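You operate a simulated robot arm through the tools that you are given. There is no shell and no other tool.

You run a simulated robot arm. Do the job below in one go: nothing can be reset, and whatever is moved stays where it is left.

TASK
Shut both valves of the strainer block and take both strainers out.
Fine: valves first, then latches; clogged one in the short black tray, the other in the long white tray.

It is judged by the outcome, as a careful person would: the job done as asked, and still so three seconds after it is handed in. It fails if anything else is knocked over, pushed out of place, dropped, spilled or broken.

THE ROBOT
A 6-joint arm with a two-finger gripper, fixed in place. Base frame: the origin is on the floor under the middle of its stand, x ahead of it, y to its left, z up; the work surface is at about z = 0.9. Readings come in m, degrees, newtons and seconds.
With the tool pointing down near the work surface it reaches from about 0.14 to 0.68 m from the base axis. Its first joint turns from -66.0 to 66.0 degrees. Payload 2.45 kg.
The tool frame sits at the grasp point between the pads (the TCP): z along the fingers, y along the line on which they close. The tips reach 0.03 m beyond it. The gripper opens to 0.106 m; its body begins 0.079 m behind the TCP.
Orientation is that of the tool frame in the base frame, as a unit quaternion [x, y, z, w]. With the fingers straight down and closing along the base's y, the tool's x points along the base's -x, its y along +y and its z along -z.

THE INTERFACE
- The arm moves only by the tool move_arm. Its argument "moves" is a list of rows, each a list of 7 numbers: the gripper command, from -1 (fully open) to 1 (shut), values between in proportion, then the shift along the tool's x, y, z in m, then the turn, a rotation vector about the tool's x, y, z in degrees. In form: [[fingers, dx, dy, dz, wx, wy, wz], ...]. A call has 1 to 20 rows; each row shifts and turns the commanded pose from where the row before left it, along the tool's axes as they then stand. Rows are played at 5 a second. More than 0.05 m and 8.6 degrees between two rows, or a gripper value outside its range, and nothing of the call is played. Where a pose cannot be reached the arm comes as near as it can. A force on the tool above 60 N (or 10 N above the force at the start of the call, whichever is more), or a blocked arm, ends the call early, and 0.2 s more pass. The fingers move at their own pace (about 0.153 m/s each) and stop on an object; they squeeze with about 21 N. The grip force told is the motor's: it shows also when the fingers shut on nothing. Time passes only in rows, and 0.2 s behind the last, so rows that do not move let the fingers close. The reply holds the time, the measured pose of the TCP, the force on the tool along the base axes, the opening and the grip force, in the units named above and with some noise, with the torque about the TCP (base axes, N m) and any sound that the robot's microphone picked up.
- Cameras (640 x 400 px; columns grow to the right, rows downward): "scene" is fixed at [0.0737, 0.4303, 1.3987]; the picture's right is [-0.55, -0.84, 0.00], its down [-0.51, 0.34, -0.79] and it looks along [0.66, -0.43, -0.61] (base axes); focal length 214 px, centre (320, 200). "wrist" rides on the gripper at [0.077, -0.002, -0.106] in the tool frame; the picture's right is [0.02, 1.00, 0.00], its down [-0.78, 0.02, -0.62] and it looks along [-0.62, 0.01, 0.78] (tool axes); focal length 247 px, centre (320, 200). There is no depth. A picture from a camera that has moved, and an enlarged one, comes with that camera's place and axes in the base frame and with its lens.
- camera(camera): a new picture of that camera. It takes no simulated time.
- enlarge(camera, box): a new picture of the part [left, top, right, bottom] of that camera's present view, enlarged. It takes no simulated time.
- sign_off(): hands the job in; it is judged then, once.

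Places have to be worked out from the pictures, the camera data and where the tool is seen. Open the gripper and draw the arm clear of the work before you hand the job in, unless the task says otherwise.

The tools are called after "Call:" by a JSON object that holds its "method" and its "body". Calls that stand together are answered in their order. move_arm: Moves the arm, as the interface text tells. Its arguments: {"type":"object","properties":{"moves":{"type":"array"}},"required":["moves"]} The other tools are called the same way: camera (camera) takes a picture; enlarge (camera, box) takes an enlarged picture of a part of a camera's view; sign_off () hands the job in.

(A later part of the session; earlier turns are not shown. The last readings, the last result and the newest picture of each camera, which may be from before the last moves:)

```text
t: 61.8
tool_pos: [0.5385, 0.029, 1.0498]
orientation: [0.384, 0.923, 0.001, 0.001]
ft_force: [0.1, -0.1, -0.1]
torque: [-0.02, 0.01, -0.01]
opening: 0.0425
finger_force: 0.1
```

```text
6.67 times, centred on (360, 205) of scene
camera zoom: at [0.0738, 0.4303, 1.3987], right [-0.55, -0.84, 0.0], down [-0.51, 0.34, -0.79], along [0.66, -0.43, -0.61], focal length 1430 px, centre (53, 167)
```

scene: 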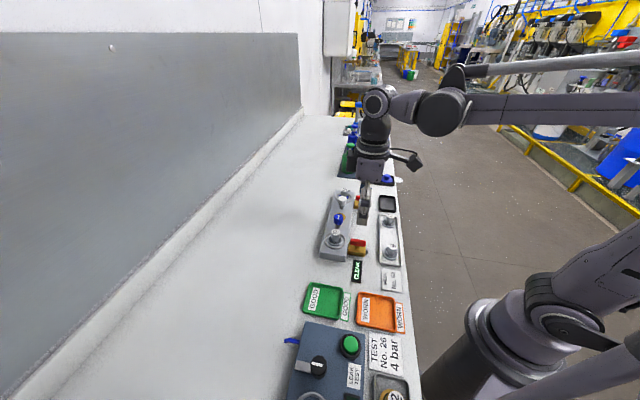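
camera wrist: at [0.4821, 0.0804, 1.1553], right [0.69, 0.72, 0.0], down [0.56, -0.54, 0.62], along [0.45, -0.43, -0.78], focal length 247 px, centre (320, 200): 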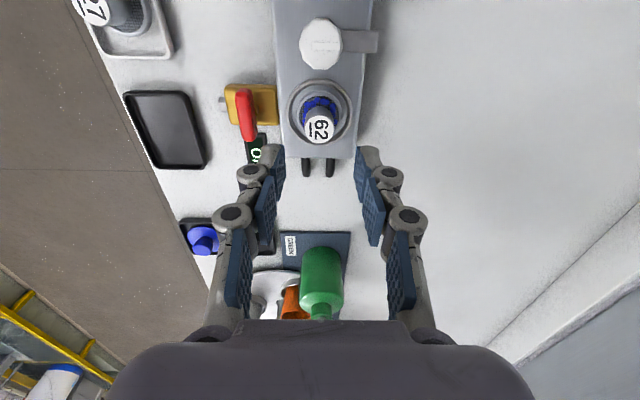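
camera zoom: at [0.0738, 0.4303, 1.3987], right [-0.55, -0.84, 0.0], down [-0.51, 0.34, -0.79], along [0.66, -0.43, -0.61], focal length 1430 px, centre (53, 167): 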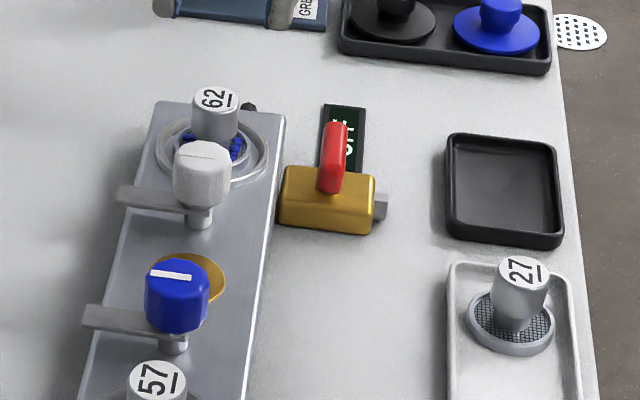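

Both latches point away and the well is exposed. Strainer 62's axis is within about 2 mm of the tool axis, and I descend to z≈1.015 to refine before straddling the cap.

Call:
{"method": "move_arm", "body": {"moves": [[0.2, -0.001, 0, 0.0175, 0, 0, 0], [0.2, 0, 0, 0.0175, 0, 0, 0], [0.2, 0, 0, 0, 0, 0, 0]]}}

Call:
{"method": "enlarge", "body": {"camera": "wrist", "box": [220, 60, 420, 260]}}

Call:
{"method": "enlarge", "body": {"camera": "scene", "box": [325, 175, 375, 225]}}

```text
t: 62.6
tool_pos: [0.5379, 0.0282, 1.0132]
orientation: [0.382, 0.924, 0.002, 0.001]
ft_force: [0.4, -0.1, -0.2]
torque: [-0.05, 0.01, -0.03]
opening: 0.0424
finger_force: 0.0
```

```text
2.00 times, centred on (320, 160) of wrist
camera zoom: at [0.4827, 0.0798, 1.1196], right [0.69, 0.72, 0.0], down [0.56, -0.54, 0.62], along [0.45, -0.43, -0.78], focal length 494 px, centre (320, 280)
```

zoom: 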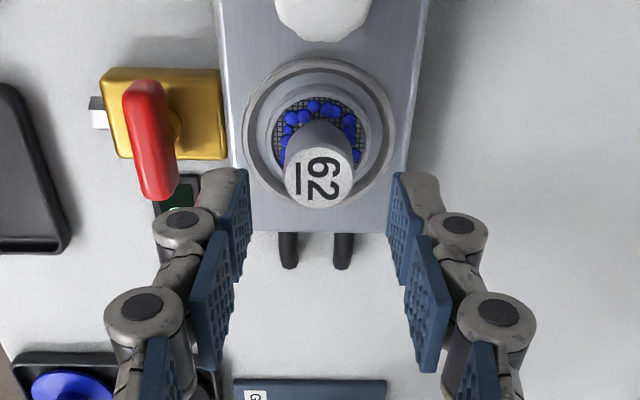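

```text
8.00 times, centred on (350, 200) of scene
camera zoom: at [0.0737, 0.4303, 1.3987], right [-0.55, -0.84, 0.0], down [-0.51, 0.34, -0.79], along [0.66, -0.43, -0.61], focal length 1716 px, centre (80, 200)
```

zoom: 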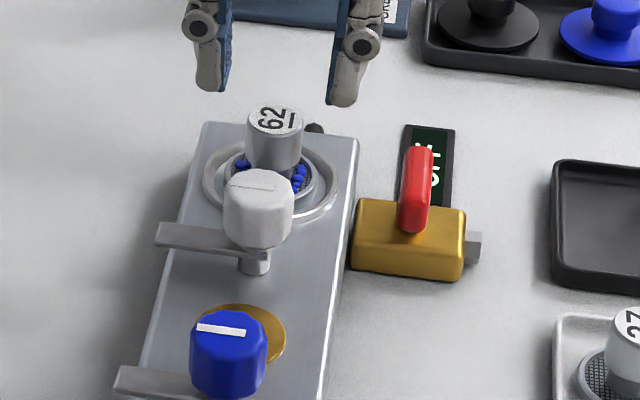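

Cap 62's top is at z≈0.962 and it's laterally centred. I descend so the tips stop at about z=0.948, gripping the top 14 mm of the cap and staying above the loose beads, then close.

Call:
{"method": "move_arm", "body": {"moves": [[0.2, -0.0012, 0, 0.015, 0, 0, 0], [0.2, 0, 0, 0.012, 0, 0, 0], [0.2, 0, 0, 0.008, 0, 0, 0], [0.2, 0, 0, 0, 0, 0, 0]]}}

Call:
{"method": "enlarge", "body": {"camera": "wrist", "box": [220, 60, 420, 260]}}

Call:
{"method": "enlarge", "body": {"camera": "scene", "box": [325, 175, 375, 225]}}

```text
t: 63.6
tool_pos: [0.5389, 0.0269, 0.9793]
orientation: [0.383, 0.924, 0.002, 0.001]
ft_force: [0.4, 0.3, 0.2]
torque: [-0.01, 0.0, -0.01]
opening: 0.0426
finger_force: 0.1
```

```text
2.00 times, centred on (320, 160) of wrist
camera zoom: at [0.4833, 0.0792, 1.0854], right [0.69, 0.72, 0.0], down [0.56, -0.54, 0.62], along [0.45, -0.43, -0.78], focal length 494 px, centre (320, 280)
```

zoom: 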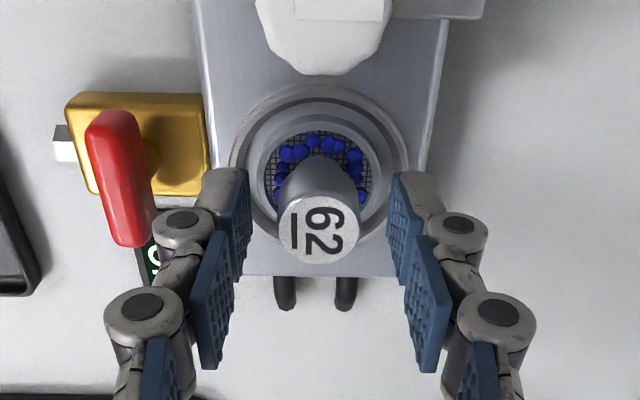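

```text
8.00 times, centred on (350, 200) of scene
camera zoom: at [0.0737, 0.4303, 1.3987], right [-0.55, -0.84, 0.0], down [-0.51, 0.34, -0.79], along [0.66, -0.43, -0.61], focal length 1716 px, centre (80, 200)
```

zoom: 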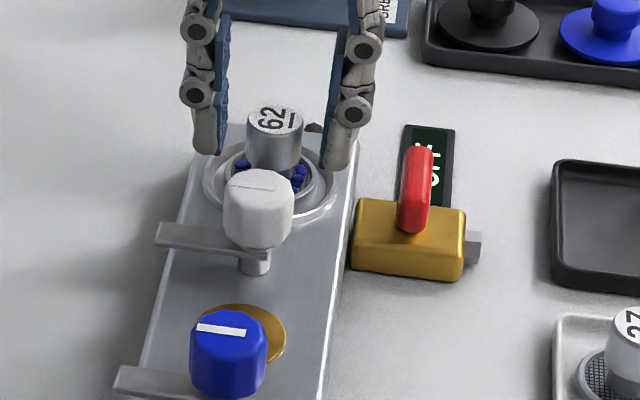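

The cap is centred between the pads, so I close on it.

Call:
{"method": "move_arm", "body": {"moves": [[0.2, -0.0012, 0, 0, 0, 0, 0], [0.4, 0, 0, 0, 0, 0, 0], [0.7, 0, 0, 0, 0, 0, 0], [1, 0, 0, 0, 0, 0, 0], [1, 0, 0, 0, 0, 0, 0]]}}

Call:
{"method": "enlarge", "body": {"camera": "wrist", "box": [220, 60, 420, 260]}}

Call:
{"method": "enlarge", "body": {"camera": "scene", "box": [325, 175, 375, 225]}}

```text
t: 64.8
tool_pos: [0.54, 0.0258, 0.9786]
orientation: [0.383, 0.924, 0.002, 0.001]
ft_force: [0.4, -1.0, 0.5]
torque: [0.01, -0.01, -0.03]
opening: 0.0238
finger_force: 20.9
```

```text
2.00 times, centred on (320, 160) of wrist
camera zoom: at [0.4842, 0.0784, 1.0855], right [0.69, 0.72, 0.0], down [0.56, -0.54, 0.62], along [0.45, -0.43, -0.78], focal length 494 px, centre (320, 280)
```

zoom: 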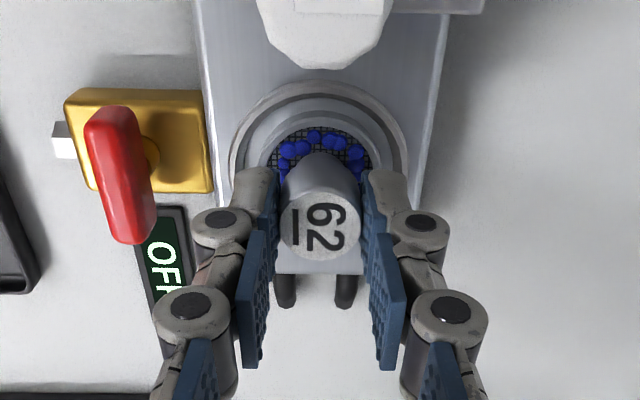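

```text
8.00 times, centred on (350, 200) of scene
camera zoom: at [0.0737, 0.4303, 1.3987], right [-0.55, -0.84, 0.0], down [-0.51, 0.34, -0.79], along [0.66, -0.43, -0.61], focal length 1716 px, centre (80, 200)
```

zoom: 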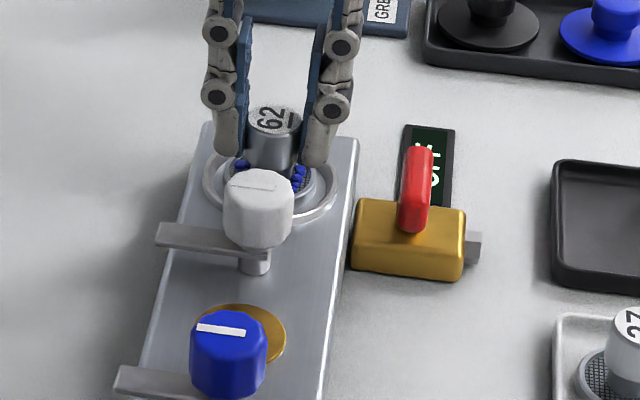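

I have the cap (23.8 mm, 21 N grip). I lift slowly and straight up, watching for resistance.

Call:
{"method": "move_arm", "body": {"moves": [[1, 0, 0, -0.003, 0, 0, 0], [1, 0, 0, -0.004, 0, 0, 0], [1, 0, 0, -0.005, 0, 0, 0], [1, 0, 0, -0.006, 0, 0, 0], [1, 0, 0, 0, 0, 0, 0]]}}

Call:
{"method": "enlarge", "body": {"camera": "wrist", "box": [220, 60, 420, 260]}}

Call:
{"method": "enlarge", "body": {"camera": "scene", "box": [325, 175, 375, 225]}}

```text
t: 66.0
tool_pos: [0.5392, 0.0253, 0.9987]
orientation: [0.383, 0.924, 0.003, 0.001]
ft_force: [0.0, 0.4, -0.3]
torque: [0.0, 0.01, -0.01]
opening: 0.0237
finger_force: 20.7
```

```text
2.00 times, centred on (320, 160) of wrist
camera zoom: at [0.4841, 0.0785, 1.1036], right [0.69, 0.72, 0.0], down [0.56, -0.54, 0.62], along [0.45, -0.43, -0.78], focal length 494 px, centre (320, 280)
```

zoom: 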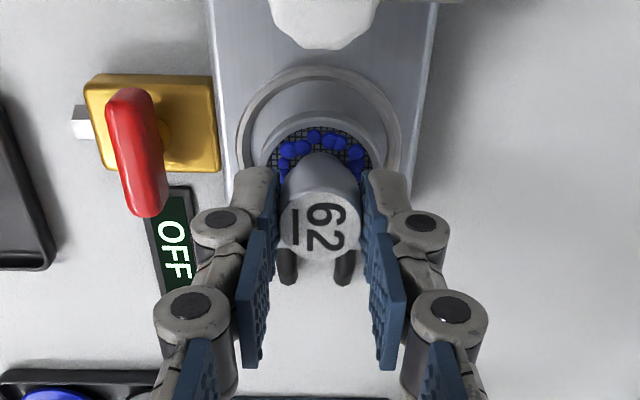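

```text
8.00 times, centred on (350, 200) of scene
camera zoom: at [0.0737, 0.4303, 1.3987], right [-0.55, -0.84, 0.0], down [-0.51, 0.34, -0.79], along [0.66, -0.43, -0.61], focal length 1716 px, centre (80, 200)
```

zoom: 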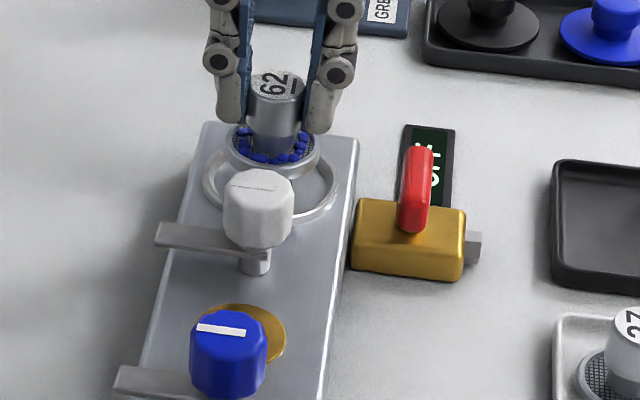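

Strainer 62 is coming out freely with the beads still on its mesh. I keep lifting gently.

Call:
{"method": "move_arm", "body": {"moves": [[1, 0, 0, -0.008, 0, 0, 0], [1, 0, 0, -0.012, 0, 0, 0], [1, 0, 0, -0.015, 0, 0, 0], [1, 0, 0, -0.015, 0, 0, 0], [1, 0, 0, -0.012, 0, 0, 0], [1, 0, 0, -0.008, 0, 0, 0], [1, 0, 0, 0, 0, 0, 0]]}}

Call:
{"method": "camera", "body": {"camera": "wrist"}}

Call:
{"method": "enlarge", "body": {"camera": "scene", "box": [320, 160, 420, 260]}}

Call:
{"method": "enlarge", "body": {"camera": "scene", "box": [325, 155, 375, 205]}}

```text
t: 67.6
tool_pos: [0.5407, 0.0254, 1.0681]
orientation: [0.383, 0.924, 0.002, 0.001]
ft_force: [-0.5, -0.1, -1.0]
torque: [-0.01, 0.03, 0.0]
opening: 0.0238
finger_force: 21.1
```

```text
taken
camera wrist: at [0.4842, 0.0783, 1.1734], right [0.69, 0.72, 0.0], down [0.56, -0.54, 0.62], along [0.45, -0.43, -0.78], focal length 247 px, centre (320, 200)
```

wrist: 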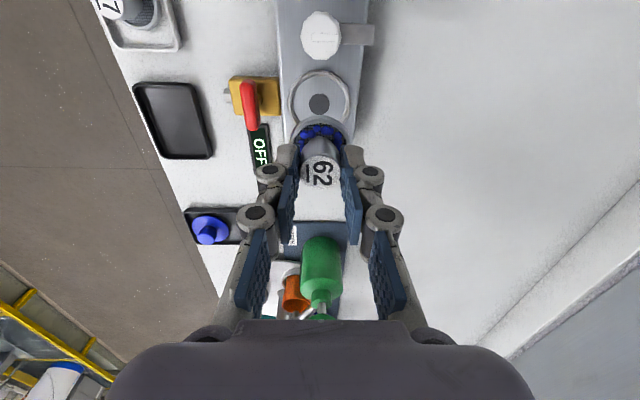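

```text
4.00 times, centred on (370, 210) of scene
camera zoom: at [0.0737, 0.4303, 1.3987], right [-0.55, -0.84, 0.0], down [-0.51, 0.34, -0.79], along [0.66, -0.43, -0.61], focal length 858 px, centre (120, 160)
```

zoom: 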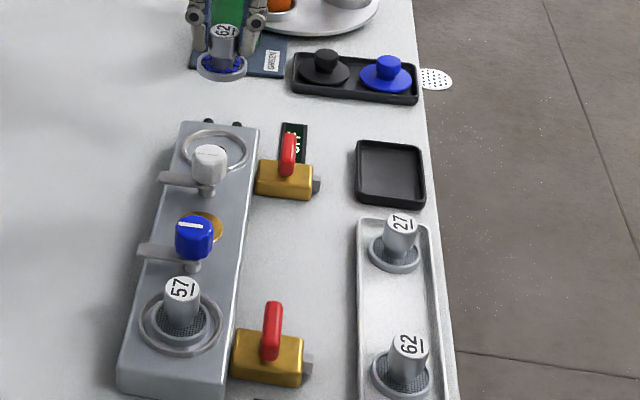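

```text
8.00 times, centred on (350, 180) of scene
camera zoom: at [0.0737, 0.4303, 1.3987], right [-0.55, -0.84, 0.0], down [-0.51, 0.34, -0.79], along [0.66, -0.43, -0.61], focal length 1716 px, centre (80, 360)
```

zoom: 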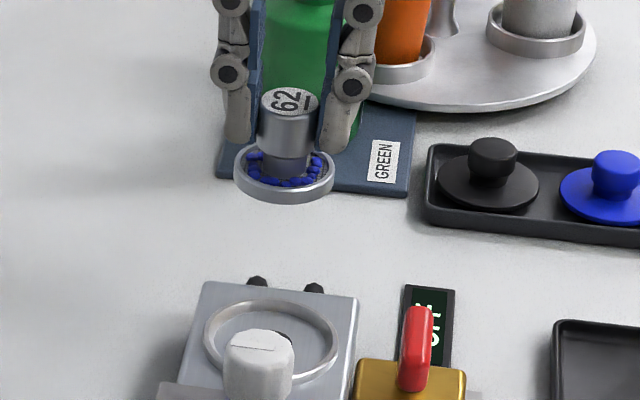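

The strainer is a shallow dish about 41 mm across with the beads sitting loose on it. I carry it level and slowly at this height to above the short black tray, which I estimate is centred near (0.447, −0.108).

Call:
{"method": "move_arm", "body": {"moves": [[1, -0.0014, -0.008, 0, 0, 0, 0], [1, -0.0027, -0.015, 0, 0, 0, 0], [1, -0.0036, -0.02, 0, 0, 0, 0], [1, -0.0036, -0.02, 0, 0, 0, 0], [1, -0.0036, -0.02, 0, 0, 0, 0], [1, -0.0036, -0.02, 0, 0, 0, 0], [1, -0.0036, -0.02, 0, 0, 0, 0], [1, -0.0033, -0.018, 0, 0, 0, 0], [1, -0.0022, -0.012, 0, 0, 0, 0], [1, -0.0014, -0.0075, 0, 0, 0, 0], [1, 0, 0, 0, 0, 0, 0]]}}

Call:
{"method": "camera", "body": {"camera": "wrist"}}

Call:
{"method": "enlarge", "body": {"camera": "wrist", "box": [220, 20, 420, 220]}}

Call:
{"method": "enlarge", "body": {"camera": "scene", "box": [350, 155, 420, 225]}}

```text
t: 70.0
tool_pos: [0.447, -0.1076, 1.067]
orientation: [0.383, 0.924, 0.002, 0.001]
ft_force: [0.1, -0.2, -1.7]
torque: [0.01, 0.01, -0.01]
opening: 0.0237
finger_force: 21.1
```

```text
taken
camera wrist: at [0.391, -0.0557, 1.1727], right [0.69, 0.72, 0.0], down [0.56, -0.54, 0.62], along [0.45, -0.43, -0.78], focal length 247 px, centre (320, 200)
```

wrist: 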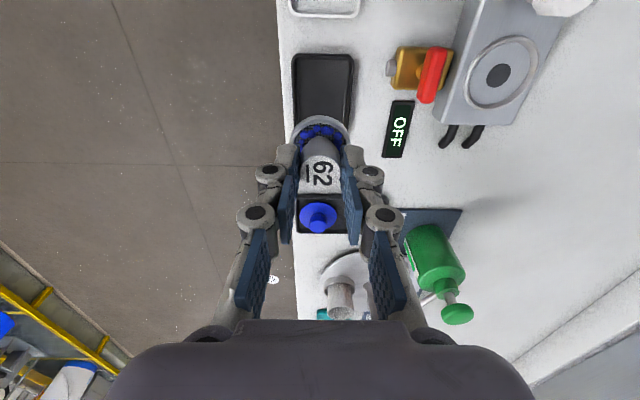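

```text
2.00 times, centred on (320, 120) of wrist
camera zoom: at [0.391, -0.0557, 1.1727], right [0.69, 0.72, 0.0], down [0.56, -0.54, 0.62], along [0.45, -0.43, -0.78], focal length 494 px, centre (320, 360)
```

zoom: 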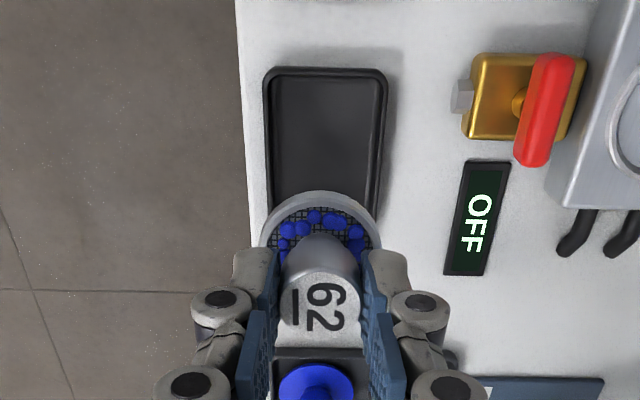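

```text
5.71 times, centred on (385, 190) of scene
camera zoom: at [0.0737, 0.4303, 1.3987], right [-0.55, -0.84, 0.0], down [-0.51, 0.34, -0.79], along [0.66, -0.43, -0.61], focal length 1226 px, centre (-51, 257)
```

zoom: 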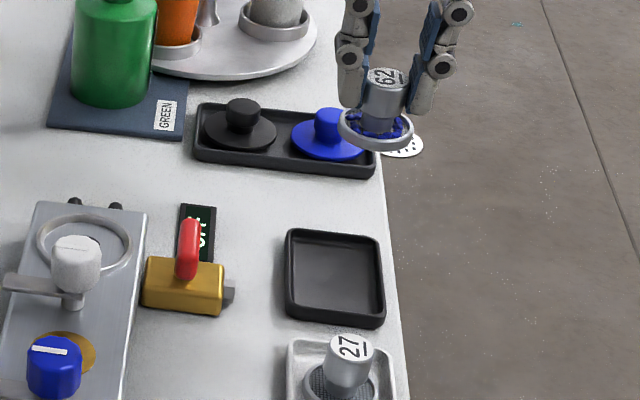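

The tray is about 60 × 82 mm, lying roughly 3 mm in tool +y from the strainer and centred in x. I correct and lower slowly to z≈1.0 to check alignment again.

Call:
{"method": "move_arm", "body": {"moves": [[1, 0, 0.003, 0.005, 0, 0, 0], [1, 0, 0, 0.012, 0, 0, 0], [1, 0, 0, 0.016, 0, 0, 0], [1, 0, 0, 0.016, 0, 0, 0], [1, 0, 0, 0.012, 0, 0, 0], [1, 0, 0, 0.005, 0, 0, 0], [1, 0, 0, 0, 0, 0, 0]]}}

Call:
{"method": "enlarge", "body": {"camera": "wrist", "box": [220, 20, 420, 220]}}

Call:
{"method": "enlarge", "body": {"camera": "scene", "box": [360, 170, 410, 220]}}

```text
t: 71.6
tool_pos: [0.4499, -0.1074, 1.0003]
orientation: [0.383, 0.924, 0.002, 0.001]
ft_force: [-0.2, 1.2, -1.0]
torque: [0.02, 0.0, -0.01]
opening: 0.0239
finger_force: 20.9
```

```text
2.00 times, centred on (320, 120) of wrist
camera zoom: at [0.3939, -0.0537, 1.1068], right [0.69, 0.72, 0.0], down [0.56, -0.54, 0.62], along [0.45, -0.43, -0.78], focal length 494 px, centre (320, 360)
```

zoom: 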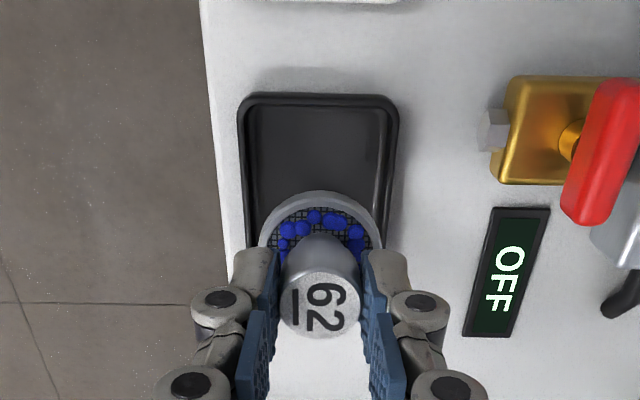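

```text
8.00 times, centred on (385, 195) of scene
camera zoom: at [0.0737, 0.4303, 1.3987], right [-0.55, -0.84, 0.0], down [-0.51, 0.34, -0.79], along [0.66, -0.43, -0.61], focal length 1716 px, centre (-200, 240)
```

zoom: 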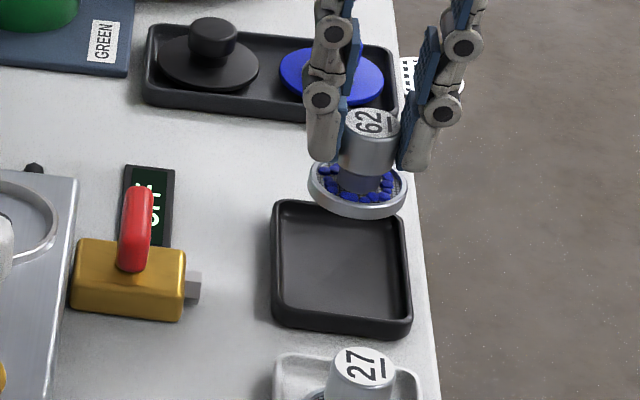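

Both cameras agree that the strainer will land in the middle of the tray. I nudge 1 mm and lower to just above the tray floor.

Call:
{"method": "move_arm", "body": {"moves": [[1, 0, -0.001, 0.004, 0, 0, 0], [1, 0, 0, 0.008, 0, 0, 0], [1, 0, 0, 0.008, 0, 0, 0], [1, 0, 0, 0.006, 0, 0, 0], [1, 0, 0, 0.003, 0, 0, 0], [1, 0, 0, 0, 0, 0, 0]]}}

Call:
{"method": "enlarge", "body": {"camera": "wrist", "box": [220, 20, 420, 220]}}

Call:
{"method": "enlarge", "body": {"camera": "scene", "box": [360, 170, 410, 220]}}

```text
t: 73.0
tool_pos: [0.4488, -0.1072, 0.9721]
orientation: [0.383, 0.924, 0.001, 0.0]
ft_force: [0.5, 0.1, -0.4]
torque: [0.0, -0.01, 0.0]
opening: 0.0243
finger_force: 21.0
```

```text
2.00 times, centred on (320, 120) of wrist
camera zoom: at [0.3929, -0.0541, 1.0778], right [0.69, 0.72, 0.0], down [0.56, -0.54, 0.62], along [0.45, -0.43, -0.78], focal length 494 px, centre (320, 360)
```

zoom: 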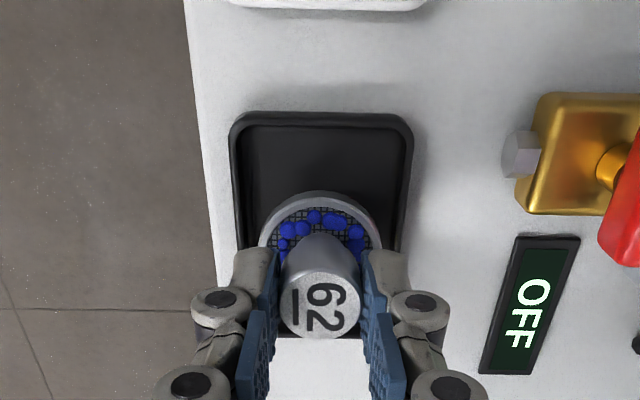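

```text
8.00 times, centred on (385, 195) of scene
camera zoom: at [0.0737, 0.4303, 1.3987], right [-0.55, -0.84, 0.0], down [-0.51, 0.34, -0.79], along [0.66, -0.43, -0.61], focal length 1716 px, centre (-200, 240)
```

zoom: 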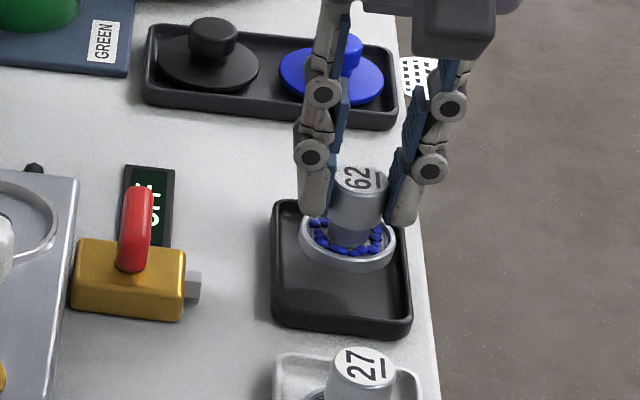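

The strainer is over the middle of the tray. I lower in small steps, watching for the contact force.

Call:
{"method": "move_arm", "body": {"moves": [[1, 0, 0, 0.003, 0, 0, 0], [1, 0, 0, 0.003, 0, 0, 0], [1, 0, 0, 0.002, 0, 0, 0], [1, 0, 0, 0, 0, 0, 0]]}}

Call:
{"method": "enlarge", "body": {"camera": "scene", "box": [360, 170, 410, 220]}}

```text
t: 74.0
tool_pos: [0.4477, -0.1064, 0.9652]
orientation: [0.383, 0.924, 0.001, 0.0]
ft_force: [0.3, 0.4, -0.2]
torque: [0.01, -0.01, 0.01]
opening: 0.0236
finger_force: 21.3
```

```text
8.00 times, centred on (385, 195) of scene
camera zoom: at [0.0737, 0.4303, 1.3987], right [-0.55, -0.84, 0.0], down [-0.51, 0.34, -0.79], along [0.66, -0.43, -0.61], focal length 1716 px, centre (-200, 240)
```

zoom: 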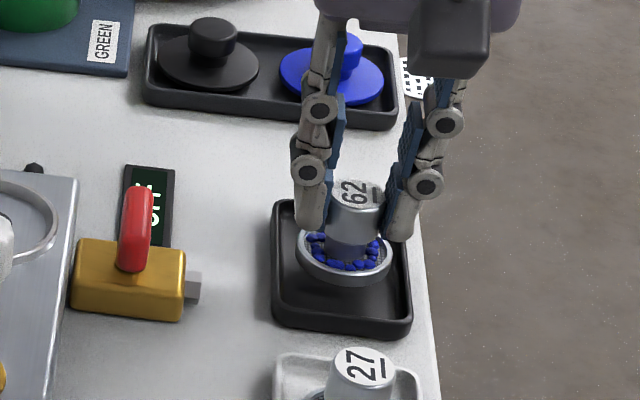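

There's no contact yet, so I keep lowering in 2 mm steps.

Call:
{"method": "move_arm", "body": {"moves": [[1, 0, 0, 0.002, 0, 0, 0], [1, 0, 0, 0.002, 0, 0, 0], [1, 0, 0, 0, 0, 0, 0]]}}

Call:
{"method": "enlarge", "body": {"camera": "scene", "box": [360, 170, 410, 220]}}

```text
t: 74.8
tool_pos: [0.4492, -0.1068, 0.9608]
orientation: [0.382, 0.924, 0.001, 0.001]
ft_force: [-0.3, 0.1, -1.1]
torque: [-0.01, -0.04, -0.04]
opening: 0.0241
finger_force: 21.1
```

```text
8.00 times, centred on (385, 195) of scene
camera zoom: at [0.0737, 0.4303, 1.3987], right [-0.55, -0.84, 0.0], down [-0.51, 0.34, -0.79], along [0.66, -0.43, -0.61], focal length 1716 px, centre (-200, 240)
```

zoom: 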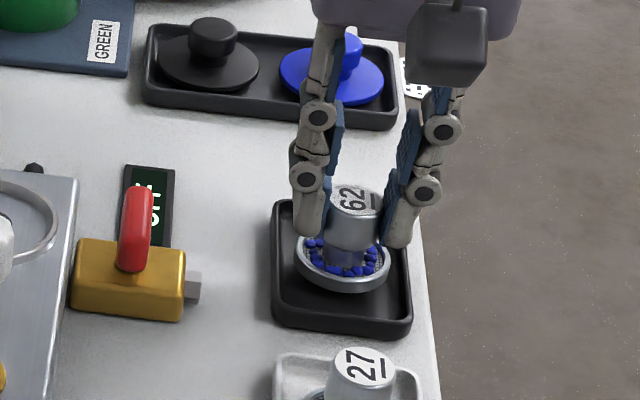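

There's still no contact force, so I continue with 2 mm steps.

Call:
{"method": "move_arm", "body": {"moves": [[1, 0, 0, 0.002, 0, 0, 0], [1, 0, 0, 0.0015, 0, 0, 0], [1, 0, 0, 0, 0, 0, 0]]}}

Call:
{"method": "enlarge", "body": {"camera": "scene", "box": [360, 170, 410, 220]}}

```text
t: 75.6
tool_pos: [0.4501, -0.1068, 0.9566]
orientation: [0.382, 0.924, 0.001, 0.001]
ft_force: [1.3, 0.2, -1.2]
torque: [0.0, 0.02, 0.0]
opening: 0.0239
finger_force: 21.1
```

```text
8.00 times, centred on (385, 195) of scene
camera zoom: at [0.0737, 0.4303, 1.3987], right [-0.55, -0.84, 0.0], down [-0.51, 0.34, -0.79], along [0.66, -0.43, -0.61], focal length 1716 px, centre (-200, 240)
```

zoom: 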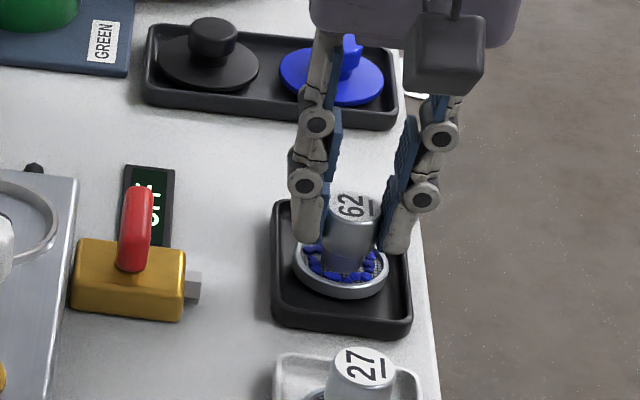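

It's still not touching. The right fingertip is close to the tray rim, so I go down in 1 mm steps and watch the force closely.

Call:
{"method": "move_arm", "body": {"moves": [[1, 0, 0, 0.001, 0, 0, 0], [1, 0, 0, 0.001, 0, 0, 0], [1, 0, 0, 0, 0, 0, 0]]}}

Call:
{"method": "enlarge", "body": {"camera": "wrist", "box": [220, 20, 420, 220]}}

Call:
{"method": "enlarge", "body": {"camera": "scene", "box": [370, 180, 400, 215]}}

```text
t: 76.4
tool_pos: [0.4481, -0.1063, 0.9536]
orientation: [0.383, 0.924, 0.002, 0.0]
ft_force: [0.5, -0.9, -1.5]
torque: [0.04, -0.02, 0.0]
opening: 0.0238
finger_force: 20.9
```

```text
2.00 times, centred on (320, 120) of wrist
camera zoom: at [0.3929, -0.0544, 1.0603], right [0.69, 0.72, 0.0], down [0.56, -0.54, 0.62], along [0.45, -0.43, -0.78], focal length 494 px, centre (320, 360)
```

zoom: 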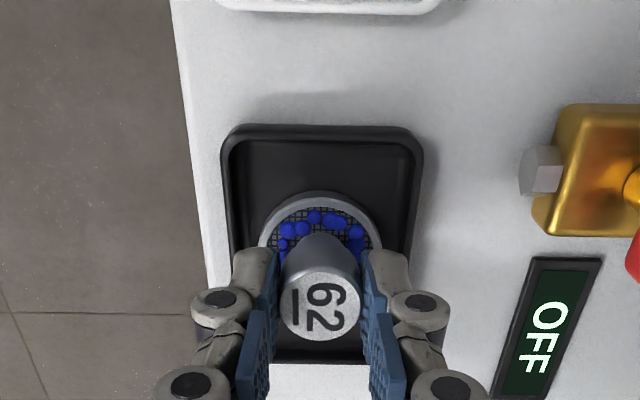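

```text
11.43 times, centred on (385, 198) of scene
camera zoom: at [0.0737, 0.4303, 1.3987], right [-0.55, -0.84, 0.0], down [-0.51, 0.34, -0.79], along [0.66, -0.43, -0.61], focal length 2451 px, centre (-423, 229)
```

zoom: 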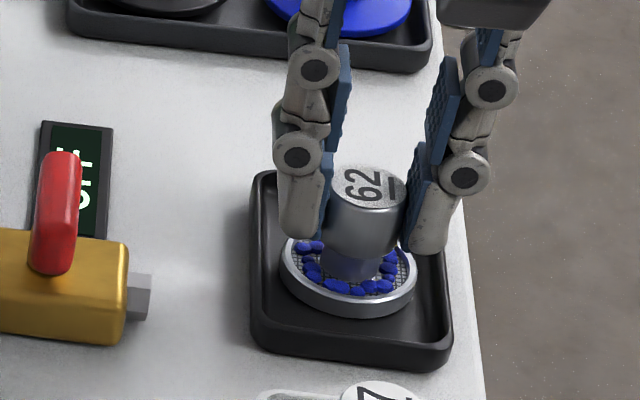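

I see a very small gap remaining under the dish, so I continue in 1 mm steps.

Call:
{"method": "move_arm", "body": {"moves": [[1, 0, 0, 0.001, 0, 0, 0], [1, 0, 0, 0, 0, 0, 0]]}}

Call:
{"method": "move_arm", "body": {"moves": [[1, 0, 0, 0.001, 0, 0, 0], [1, 0, 0, 0, 0, 0, 0]]}}

```text
t: 77.0
tool_pos: [0.4483, -0.1062, 0.9531]
orientation: [0.383, 0.924, 0.002, 0.001]
ft_force: [0.1, -0.6, 8.2]
torque: [-0.01, 0.01, -0.01]
opening: 0.024
finger_force: 21.1
```

```text
t: 77.6
tool_pos: [0.4482, -0.1075, 0.953]
orientation: [0.384, 0.923, 0.001, 0.001]
ft_force: [-0.6, -0.4, 18.1]
torque: [0.01, 0.03, 0.01]
opening: 0.024
finger_force: 21.1
```

Contact is confirmed at 18 N upward with no torque, so the dish is sitting on the tray floor. I ease up 1 mm, open just about 3 mm per side and check before lifting.

Call:
{"method": "move_arm", "body": {"moves": [[1, 0, 0, -0.0012, 0, 0, 0], [0.52, 0, 0, 0, 0, 0, 0], [0.45, 0, 0, 0, 0, 0, 0], [0.42, 0, 0, 0, 0, 0, 0], [0.42, 0, 0, 0, 0, 0, 0]]}}

Call:
{"method": "enlarge", "body": {"camera": "wrist", "box": [220, 20, 420, 220]}}

Call:
{"method": "enlarge", "body": {"camera": "scene", "box": [370, 180, 400, 215]}}

```text
t: 78.8
tool_pos: [0.4491, -0.1054, 0.9535]
orientation: [0.383, 0.924, 0.002, 0.001]
ft_force: [0.0, -0.5, -0.9]
torque: [0.01, -0.02, -0.02]
opening: 0.031
finger_force: 0.1
```

```text
2.00 times, centred on (320, 120) of wrist
camera zoom: at [0.3932, -0.0542, 1.0596], right [0.69, 0.72, 0.0], down [0.56, -0.54, 0.62], along [0.45, -0.43, -0.78], focal length 494 px, centre (320, 360)
```

zoom: 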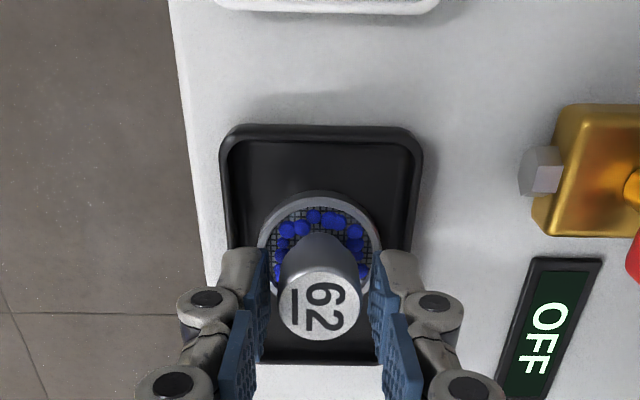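

```text
11.43 times, centred on (385, 198) of scene
camera zoom: at [0.0737, 0.4303, 1.3987], right [-0.55, -0.84, 0.0], down [-0.51, 0.34, -0.79], along [0.66, -0.43, -0.61], focal length 2451 px, centre (-423, 229)
```

zoom: 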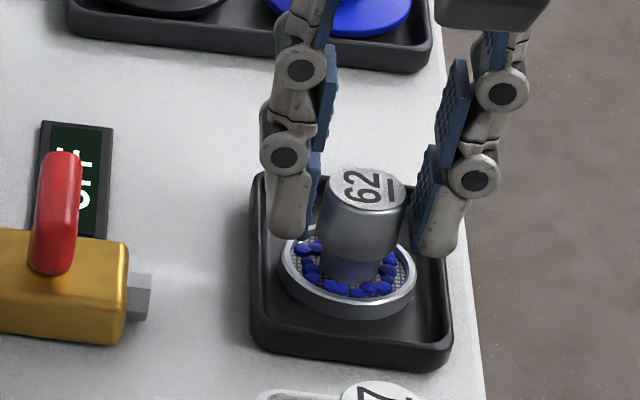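

Strainer 62 is standing in the short black tray with all its beads on it. I lift straight up, then travel to above strainer 57.

Call:
{"method": "move_arm", "body": {"moves": [[0.42, 0, 0, -0.006, 0, 0, 0], [0.42, 0, 0, -0.014, 0, 0, 0], [0.42, 0, 0, -0.03, 0, 0, 0], [0.42, 0, 0, -0.045, 0, 0, 0], [0.2, 0.0335, 0.0224, 0, 0, 0, 0], [0.2, 0.0335, 0.0224, 0, 0, 0, 0], [0.2, 0.0335, 0.0224, 0, 0, 0, 0], [0.2, 0.0335, 0.0224, 0, 0, 0, 0], [0.2, 0.0335, 0.0224, 0, 0, 0, 0], [0.2, 0.0335, 0.0223, 0, 0, 0, 0], [0.2, 0.0334, 0.0223, 0, 0, 0, 0], [0.2, 0, 0, 0, 0, 0, 0]]}}

Call:
{"method": "camera", "body": {"camera": "wrist"}}

Call:
{"method": "enlarge", "body": {"camera": "wrist", "box": [240, 40, 400, 200]}}

Call:
{"method": "enlarge", "body": {"camera": "scene", "box": [320, 170, 420, 270]}}

```text
t: 81.4
tool_pos: [0.3948, 0.1694, 1.048]
orientation: [0.383, 0.924, 0.001, 0.0]
ft_force: [0.4, 0.0, 0.2]
torque: [0.01, 0.0, 0.0]
opening: 0.0422
finger_force: 0.2
```

```text
taken
camera wrist: at [0.3384, 0.2222, 1.1549], right [0.69, 0.72, 0.0], down [0.56, -0.54, 0.62], along [0.45, -0.43, -0.78], focal length 247 px, centre (320, 200)
```

wrist: 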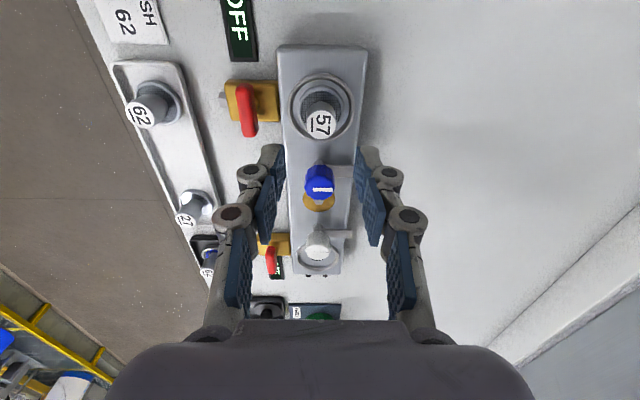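

```text
2.50 times, centred on (320, 120) of wrist
camera zoom: at [0.3384, 0.2222, 1.1549], right [0.69, 0.72, 0.0], down [0.56, -0.54, 0.62], along [0.45, -0.43, -0.78], focal length 617 px, centre (320, 400)
```

zoom: 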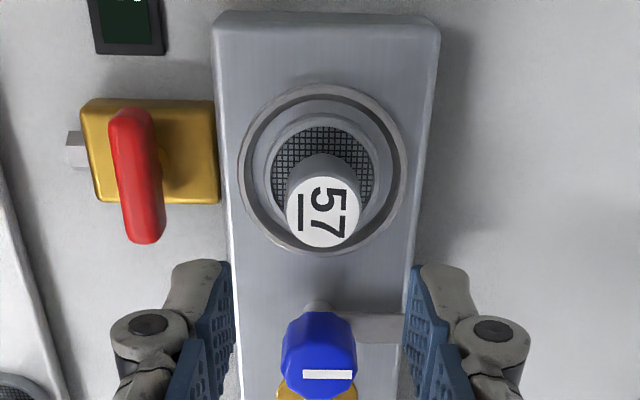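

```text
4.00 times, centred on (370, 220) of scene
camera zoom: at [0.0737, 0.4303, 1.3987], right [-0.55, -0.84, 0.0], down [-0.51, 0.34, -0.79], along [0.66, -0.43, -0.61], focal length 858 px, centre (120, 120)
```

zoom: 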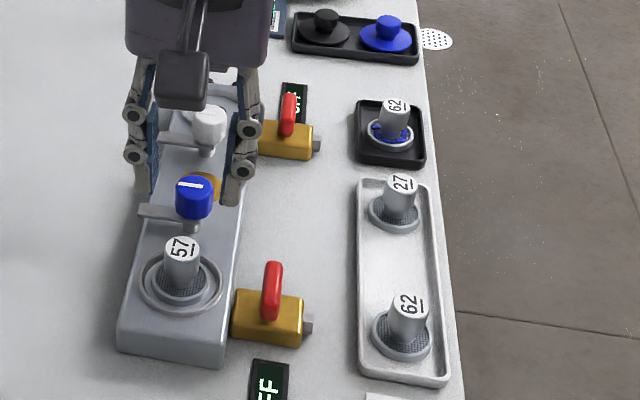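

Strainer 57's cap is within about 1 mm of the tool axis. I correct, lower to z≈0.979 as for 62 (opening 42 mm against the 24 mm cap) and check before closing.

Call:
{"method": "move_arm", "body": {"moves": [[0.2, 0.001, 0.001, 0.02, 0, 0, 0], [0.2, 0, 0, 0.02, 0, 0, 0], [0.2, 0, 0, 0.012, 0, 0, 0], [0.2, 0, 0, 0.01, 0, 0, 0], [0.2, 0, 0, 0.0075, 0, 0, 0], [0.2, 0, 0, 0, 0, 0, 0]]}}

Call:
{"method": "enlarge", "body": {"camera": "wrist", "box": [220, 60, 420, 260]}}

Call:
{"method": "enlarge", "body": {"camera": "scene", "box": [320, 205, 370, 255]}}

```text
t: 82.8
tool_pos: [0.3939, 0.1718, 0.9794]
orientation: [0.382, 0.924, 0.002, 0.001]
ft_force: [1.3, -0.3, -0.4]
torque: [0.02, -0.01, 0.0]
opening: 0.0421
finger_force: 0.0
```

```text
2.00 times, centred on (320, 160) of wrist
camera zoom: at [0.3381, 0.2237, 1.0851], right [0.69, 0.72, 0.0], down [0.56, -0.54, 0.62], along [0.45, -0.43, -0.78], focal length 494 px, centre (320, 280)
```

zoom: 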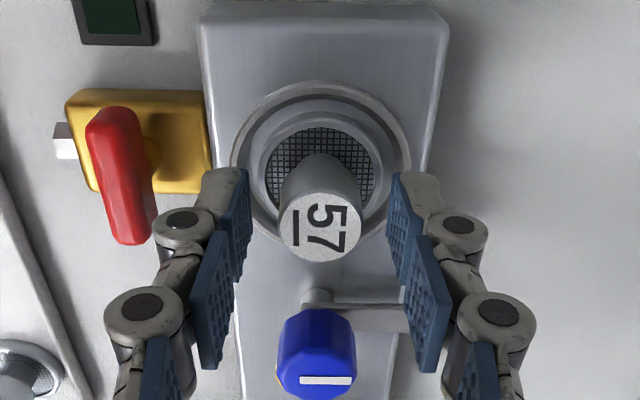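

```text
8.00 times, centred on (345, 230) of scene
camera zoom: at [0.0737, 0.4303, 1.3987], right [-0.55, -0.84, 0.0], down [-0.51, 0.34, -0.79], along [0.66, -0.43, -0.61], focal length 1716 px, centre (120, -40)
```

zoom: 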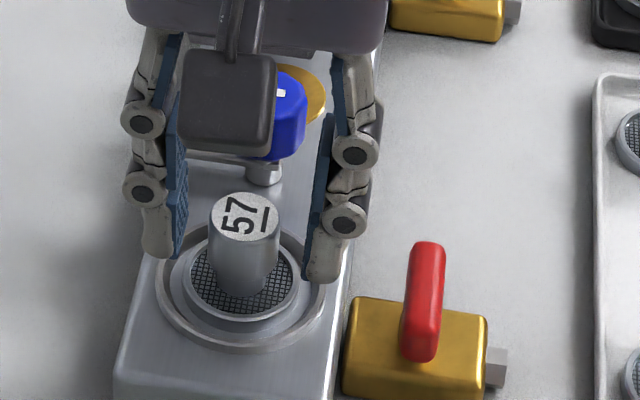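

The view matches the earlier good grasp, so I close on 57's cap and lift slowly.

Call:
{"method": "move_arm", "body": {"moves": [[0.2, -0.001, 0, 0, 0, 0, 0], [0.4, 0, 0, 0, 0, 0, 0], [0.7, 0, 0, 0, 0, 0, 0], [1, 0, 0, 0, 0, 0, 0], [1, 0, 0, 0, 0, 0, 0]]}}

Call:
{"method": "move_arm", "body": {"moves": [[1, 0, 0, -0.003, 0, 0, 0], [1, 0, 0, -0.004, 0, 0, 0], [1, 0, 0, -0.006, 0, 0, 0], [1, 0, 0, -0.008, 0, 0, 0], [1, 0, 0, 0, 0, 0, 0]]}}

Call:
{"method": "enlarge", "body": {"camera": "scene", "box": [320, 205, 370, 255]}}

```text
t: 84.0
tool_pos: [0.3939, 0.1708, 0.9793]
orientation: [0.382, 0.924, 0.001, 0.0]
ft_force: [0.5, 0.6, 1.3]
torque: [0.03, -0.03, -0.01]
opening: 0.0238
finger_force: 20.7
```

```text
t: 85.2
tool_pos: [0.3943, 0.1699, 1.0006]
orientation: [0.383, 0.924, 0.002, 0.001]
ft_force: [-0.5, -0.1, -0.4]
torque: [0.0, 0.01, 0.04]
opening: 0.0238
finger_force: 21.2
```

```text
8.00 times, centred on (345, 230) of scene
camera zoom: at [0.0737, 0.4303, 1.3987], right [-0.55, -0.84, 0.0], down [-0.51, 0.34, -0.79], along [0.66, -0.43, -0.61], focal length 1716 px, centre (120, -40)
```

zoom: 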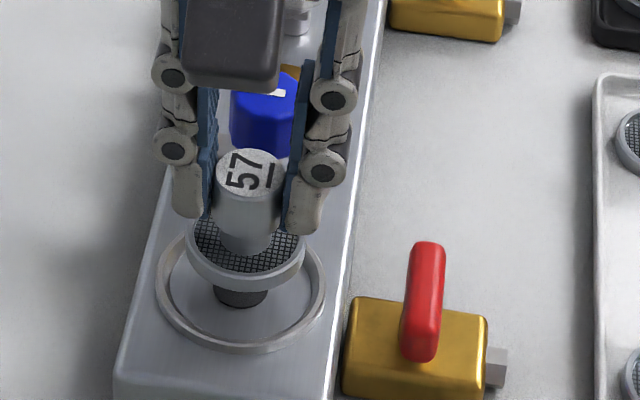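

Strainer 57 came out cleanly. Spares 62 and 27 in the long white tray sit about 124 mm apart near (0.284, 0.054) and (0.371, −0.034), so the free middle is near (0.327, 0.010). I lift and carry 57 there slowly.

Call:
{"method": "move_arm", "body": {"moves": [[1, 0, 0, -0.012, 0, 0, 0], [1, 0, 0, -0.02, 0, 0, 0], [1, 0, 0, -0.02, 0, 0, 0], [1, 0, 0, -0.015, 0, 0, 0], [1, -0.0041, -0.01, 0, 0, 0, 0], [1, -0.0074, -0.018, 0, 0, 0, 0], [1, -0.0099, -0.024, 0, 0, 0, 0], [1, -0.0099, -0.024, 0, 0, 0, 0], [1, -0.0099, -0.024, 0, 0, 0, 0], [1, -0.0099, -0.024, 0, 0, 0, 0], [1, -0.0083, -0.02, 0, 0, 0, 0], [1, -0.0045, -0.0108, 0, 0, 0, 0], [1, -0.0023, -0.0056, 0, 0, 0, 0], [1, 0, 0, 0, 0, 0, 0]]}}

Call:
{"method": "camera", "body": {"camera": "wrist"}}

Call:
{"method": "enlarge", "body": {"camera": "wrist", "box": [200, 0, 440, 220]}}

Call:
{"method": "enlarge", "body": {"camera": "scene", "box": [350, 190, 420, 280]}}

```text
t: 88.2
tool_pos: [0.3273, 0.0106, 1.0685]
orientation: [0.382, 0.924, 0.001, 0.001]
ft_force: [-1.2, 0.1, -0.4]
torque: [-0.01, 0.01, 0.0]
opening: 0.024
finger_force: 20.5
```

```text
taken
camera wrist: at [0.2713, 0.0628, 1.1731], right [0.69, 0.72, 0.0], down [0.56, -0.54, 0.62], along [0.45, -0.43, -0.78], focal length 247 px, centre (320, 200)
```

wrist: 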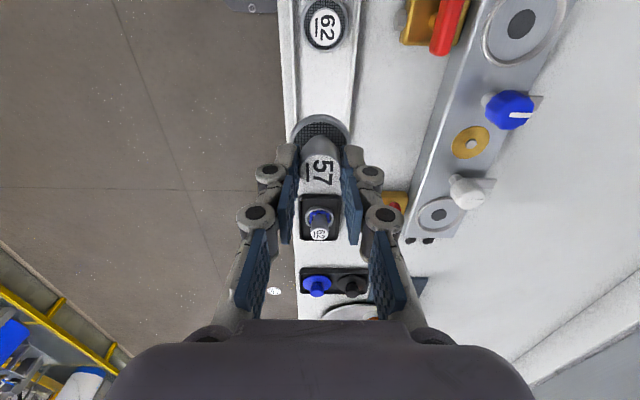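

```text
1.82 times, centred on (320, 110) of wrist
camera zoom: at [0.2713, 0.0628, 1.1731], right [0.69, 0.72, 0.0], down [0.56, -0.54, 0.62], along [0.45, -0.43, -0.78], focal length 449 px, centre (320, 364)
```

zoom: 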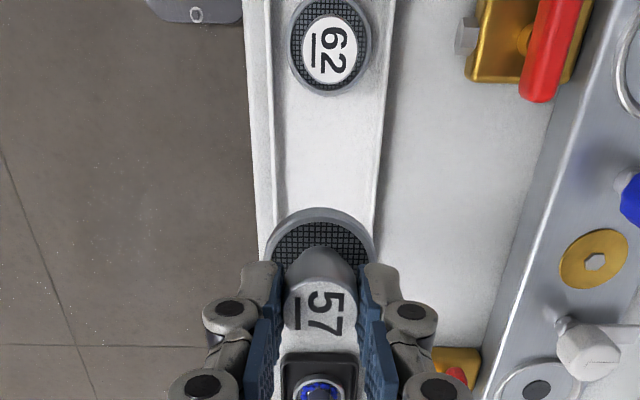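

```text
4.44 times, centred on (385, 235) of scene
camera zoom: at [0.0737, 0.4303, 1.3987], right [-0.55, -0.84, 0.0], down [-0.51, 0.34, -0.79], along [0.66, -0.43, -0.61], focal length 953 px, centre (31, 44)
```

zoom: 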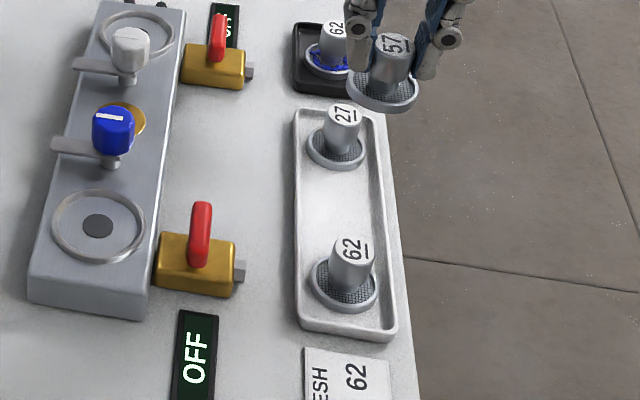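

Wrist and scene views agree that 57 is over the free middle of the white tray, to within about 1.5 mm. I correct and lower to z≈1.0.

Call:
{"method": "move_arm", "body": {"moves": [[1, 0, 0.0015, 0.006, 0, 0, 0], [1, 0, 0, 0.014, 0, 0, 0], [1, 0, 0, 0.018, 0, 0, 0], [1, 0, 0, 0.016, 0, 0, 0], [1, 0, 0, 0.01, 0, 0, 0], [1, 0, 0, 0.005, 0, 0, 0], [1, 0, 0, 0, 0, 0, 0]]}}

Call:
{"method": "enlarge", "body": {"camera": "wrist", "box": [200, 0, 440, 220]}}

Call:
{"method": "enlarge", "body": {"camera": "scene", "box": [360, 195, 410, 265]}}

```text
t: 89.8
tool_pos: [0.3298, 0.0095, 0.9971]
orientation: [0.382, 0.924, 0.001, 0.001]
ft_force: [-1.5, 0.4, -1.1]
torque: [-0.03, -0.03, 0.01]
opening: 0.024
finger_force: 21.0
```

```text
1.82 times, centred on (320, 110) of wrist
camera zoom: at [0.2734, 0.0634, 1.1036], right [0.69, 0.72, 0.0], down [0.56, -0.54, 0.62], along [0.45, -0.43, -0.78], focal length 449 px, centre (320, 364)
```

zoom: 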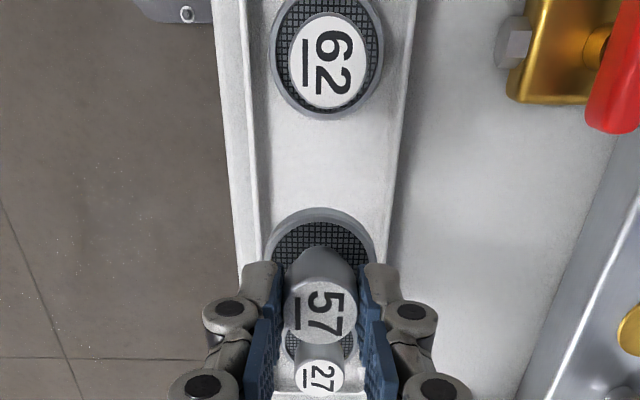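

```text
5.71 times, centred on (385, 230) of scene
camera zoom: at [0.0737, 0.4303, 1.3987], right [-0.55, -0.84, 0.0], down [-0.51, 0.34, -0.79], along [0.66, -0.43, -0.61], focal length 1226 px, centre (-51, 29)
```

zoom: 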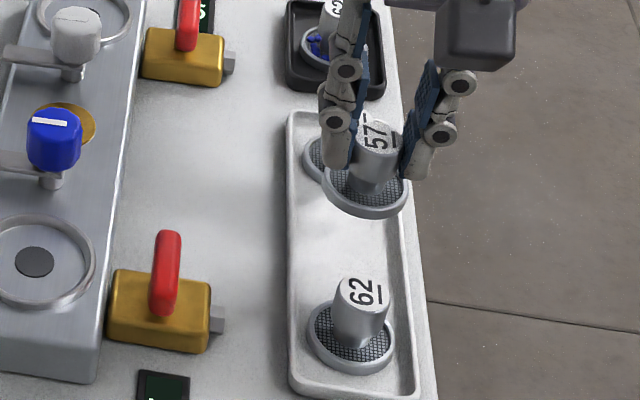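

I shift 1.5 mm more toward the tray's centreline and lower to just above the floor. Contact in the black tray was at TCP z≈0.953.

Call:
{"method": "move_arm", "body": {"moves": [[1, 0, 0.0015, 0.005, 0, 0, 0], [1, 0, 0, 0.01, 0, 0, 0], [1, 0, 0, 0.01, 0, 0, 0], [1, 0, 0, 0.007, 0, 0, 0], [1, 0, 0, 0.003, 0, 0, 0], [1, 0, 0, 0, 0, 0, 0]]}}

Call:
{"method": "enlarge", "body": {"camera": "wrist", "box": [200, 0, 440, 220]}}

Call:
{"method": "enlarge", "body": {"camera": "scene", "box": [360, 195, 410, 265]}}

```text
t: 91.2
tool_pos: [0.3309, 0.0116, 0.9632]
orientation: [0.383, 0.924, 0.002, 0.0]
ft_force: [-1.2, 0.1, 0.0]
torque: [0.02, 0.0, -0.02]
opening: 0.024
finger_force: 21.2
```

```text
1.82 times, centred on (320, 110) of wrist
camera zoom: at [0.2746, 0.065, 1.0692], right [0.69, 0.72, 0.0], down [0.56, -0.54, 0.62], along [0.45, -0.43, -0.78], focal length 449 px, centre (320, 364)
```

zoom: 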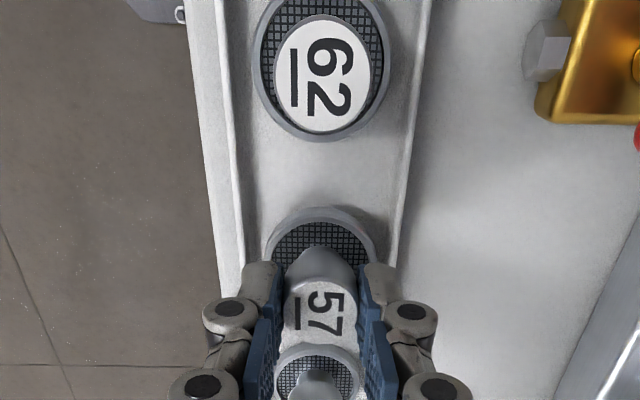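

```text
5.71 times, centred on (385, 230) of scene
camera zoom: at [0.0737, 0.4303, 1.3987], right [-0.55, -0.84, 0.0], down [-0.51, 0.34, -0.79], along [0.66, -0.43, -0.61], focal length 1226 px, centre (-51, 29)
```

zoom: 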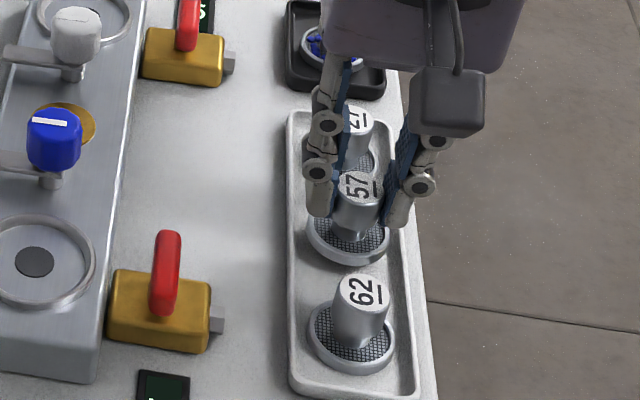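

57 is in the clear middle, with visible gaps to both spares. I lower in small steps to contact.

Call:
{"method": "move_arm", "body": {"moves": [[1, 0, 0, 0.002, 0, 0, 0], [1, 0, 0, 0.002, 0, 0, 0], [1, 0, 0, 0.002, 0, 0, 0], [1, 0, 0, 0, 0, 0, 0]]}}

Call:
{"method": "move_arm", "body": {"moves": [[1, 0, 0, 0.001, 0, 0, 0], [1, 0, 0, 0.001, 0, 0, 0], [1, 0, 0, 0, 0, 0, 0]]}}

```text
t: 92.2
tool_pos: [0.3306, 0.0114, 0.956]
orientation: [0.383, 0.924, 0.001, 0.001]
ft_force: [0.2, 0.2, 0.6]
torque: [0.01, -0.01, -0.03]
opening: 0.024
finger_force: 21.4
```

```text
t: 93.0
tool_pos: [0.3299, 0.012, 0.9552]
orientation: [0.383, 0.924, 0.001, 0.001]
ft_force: [-0.3, -0.1, -0.4]
torque: [-0.01, -0.02, 0.0]
opening: 0.0238
finger_force: 21.5
```

There's no contact yet at z≈0.955, so I continue in 1 mm steps.

Call:
{"method": "move_arm", "body": {"moves": [[1, 0, 0, 0.001, 0, 0, 0], [1, 0, 0, 0, 0, 0, 0]]}}

Call:
{"method": "move_arm", "body": {"moves": [[1, 0, 0, 0.001, 0, 0, 0], [1, 0, 0, 0, 0, 0, 0]]}}

Call:
{"method": "enlarge", "body": {"camera": "scene", "box": [365, 205, 405, 255]}}

```text
t: 93.6
tool_pos: [0.3298, 0.0122, 0.9542]
orientation: [0.383, 0.924, 0.001, 0.001]
ft_force: [-0.3, -0.5, 0.0]
torque: [-0.01, 0.0, 0.01]
opening: 0.0239
finger_force: 21.5
```

```text
t: 94.2
tool_pos: [0.3299, 0.0125, 0.9537]
orientation: [0.382, 0.924, 0.002, 0.001]
ft_force: [-1.3, -0.4, 11.0]
torque: [0.01, 0.09, 0.01]
opening: 0.0237
finger_force: 21.6
```

```text
8.00 times, centred on (385, 230) of scene
camera zoom: at [0.0736, 0.4303, 1.3987], right [-0.55, -0.84, 0.0], down [-0.51, 0.34, -0.79], along [0.66, -0.43, -0.61], focal length 1716 px, centre (-200, -40)
```

zoom: 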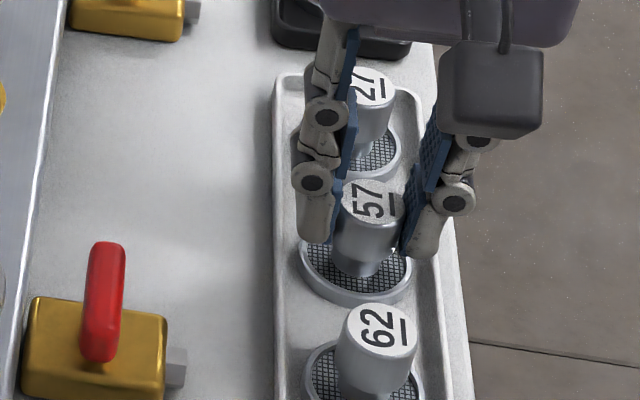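

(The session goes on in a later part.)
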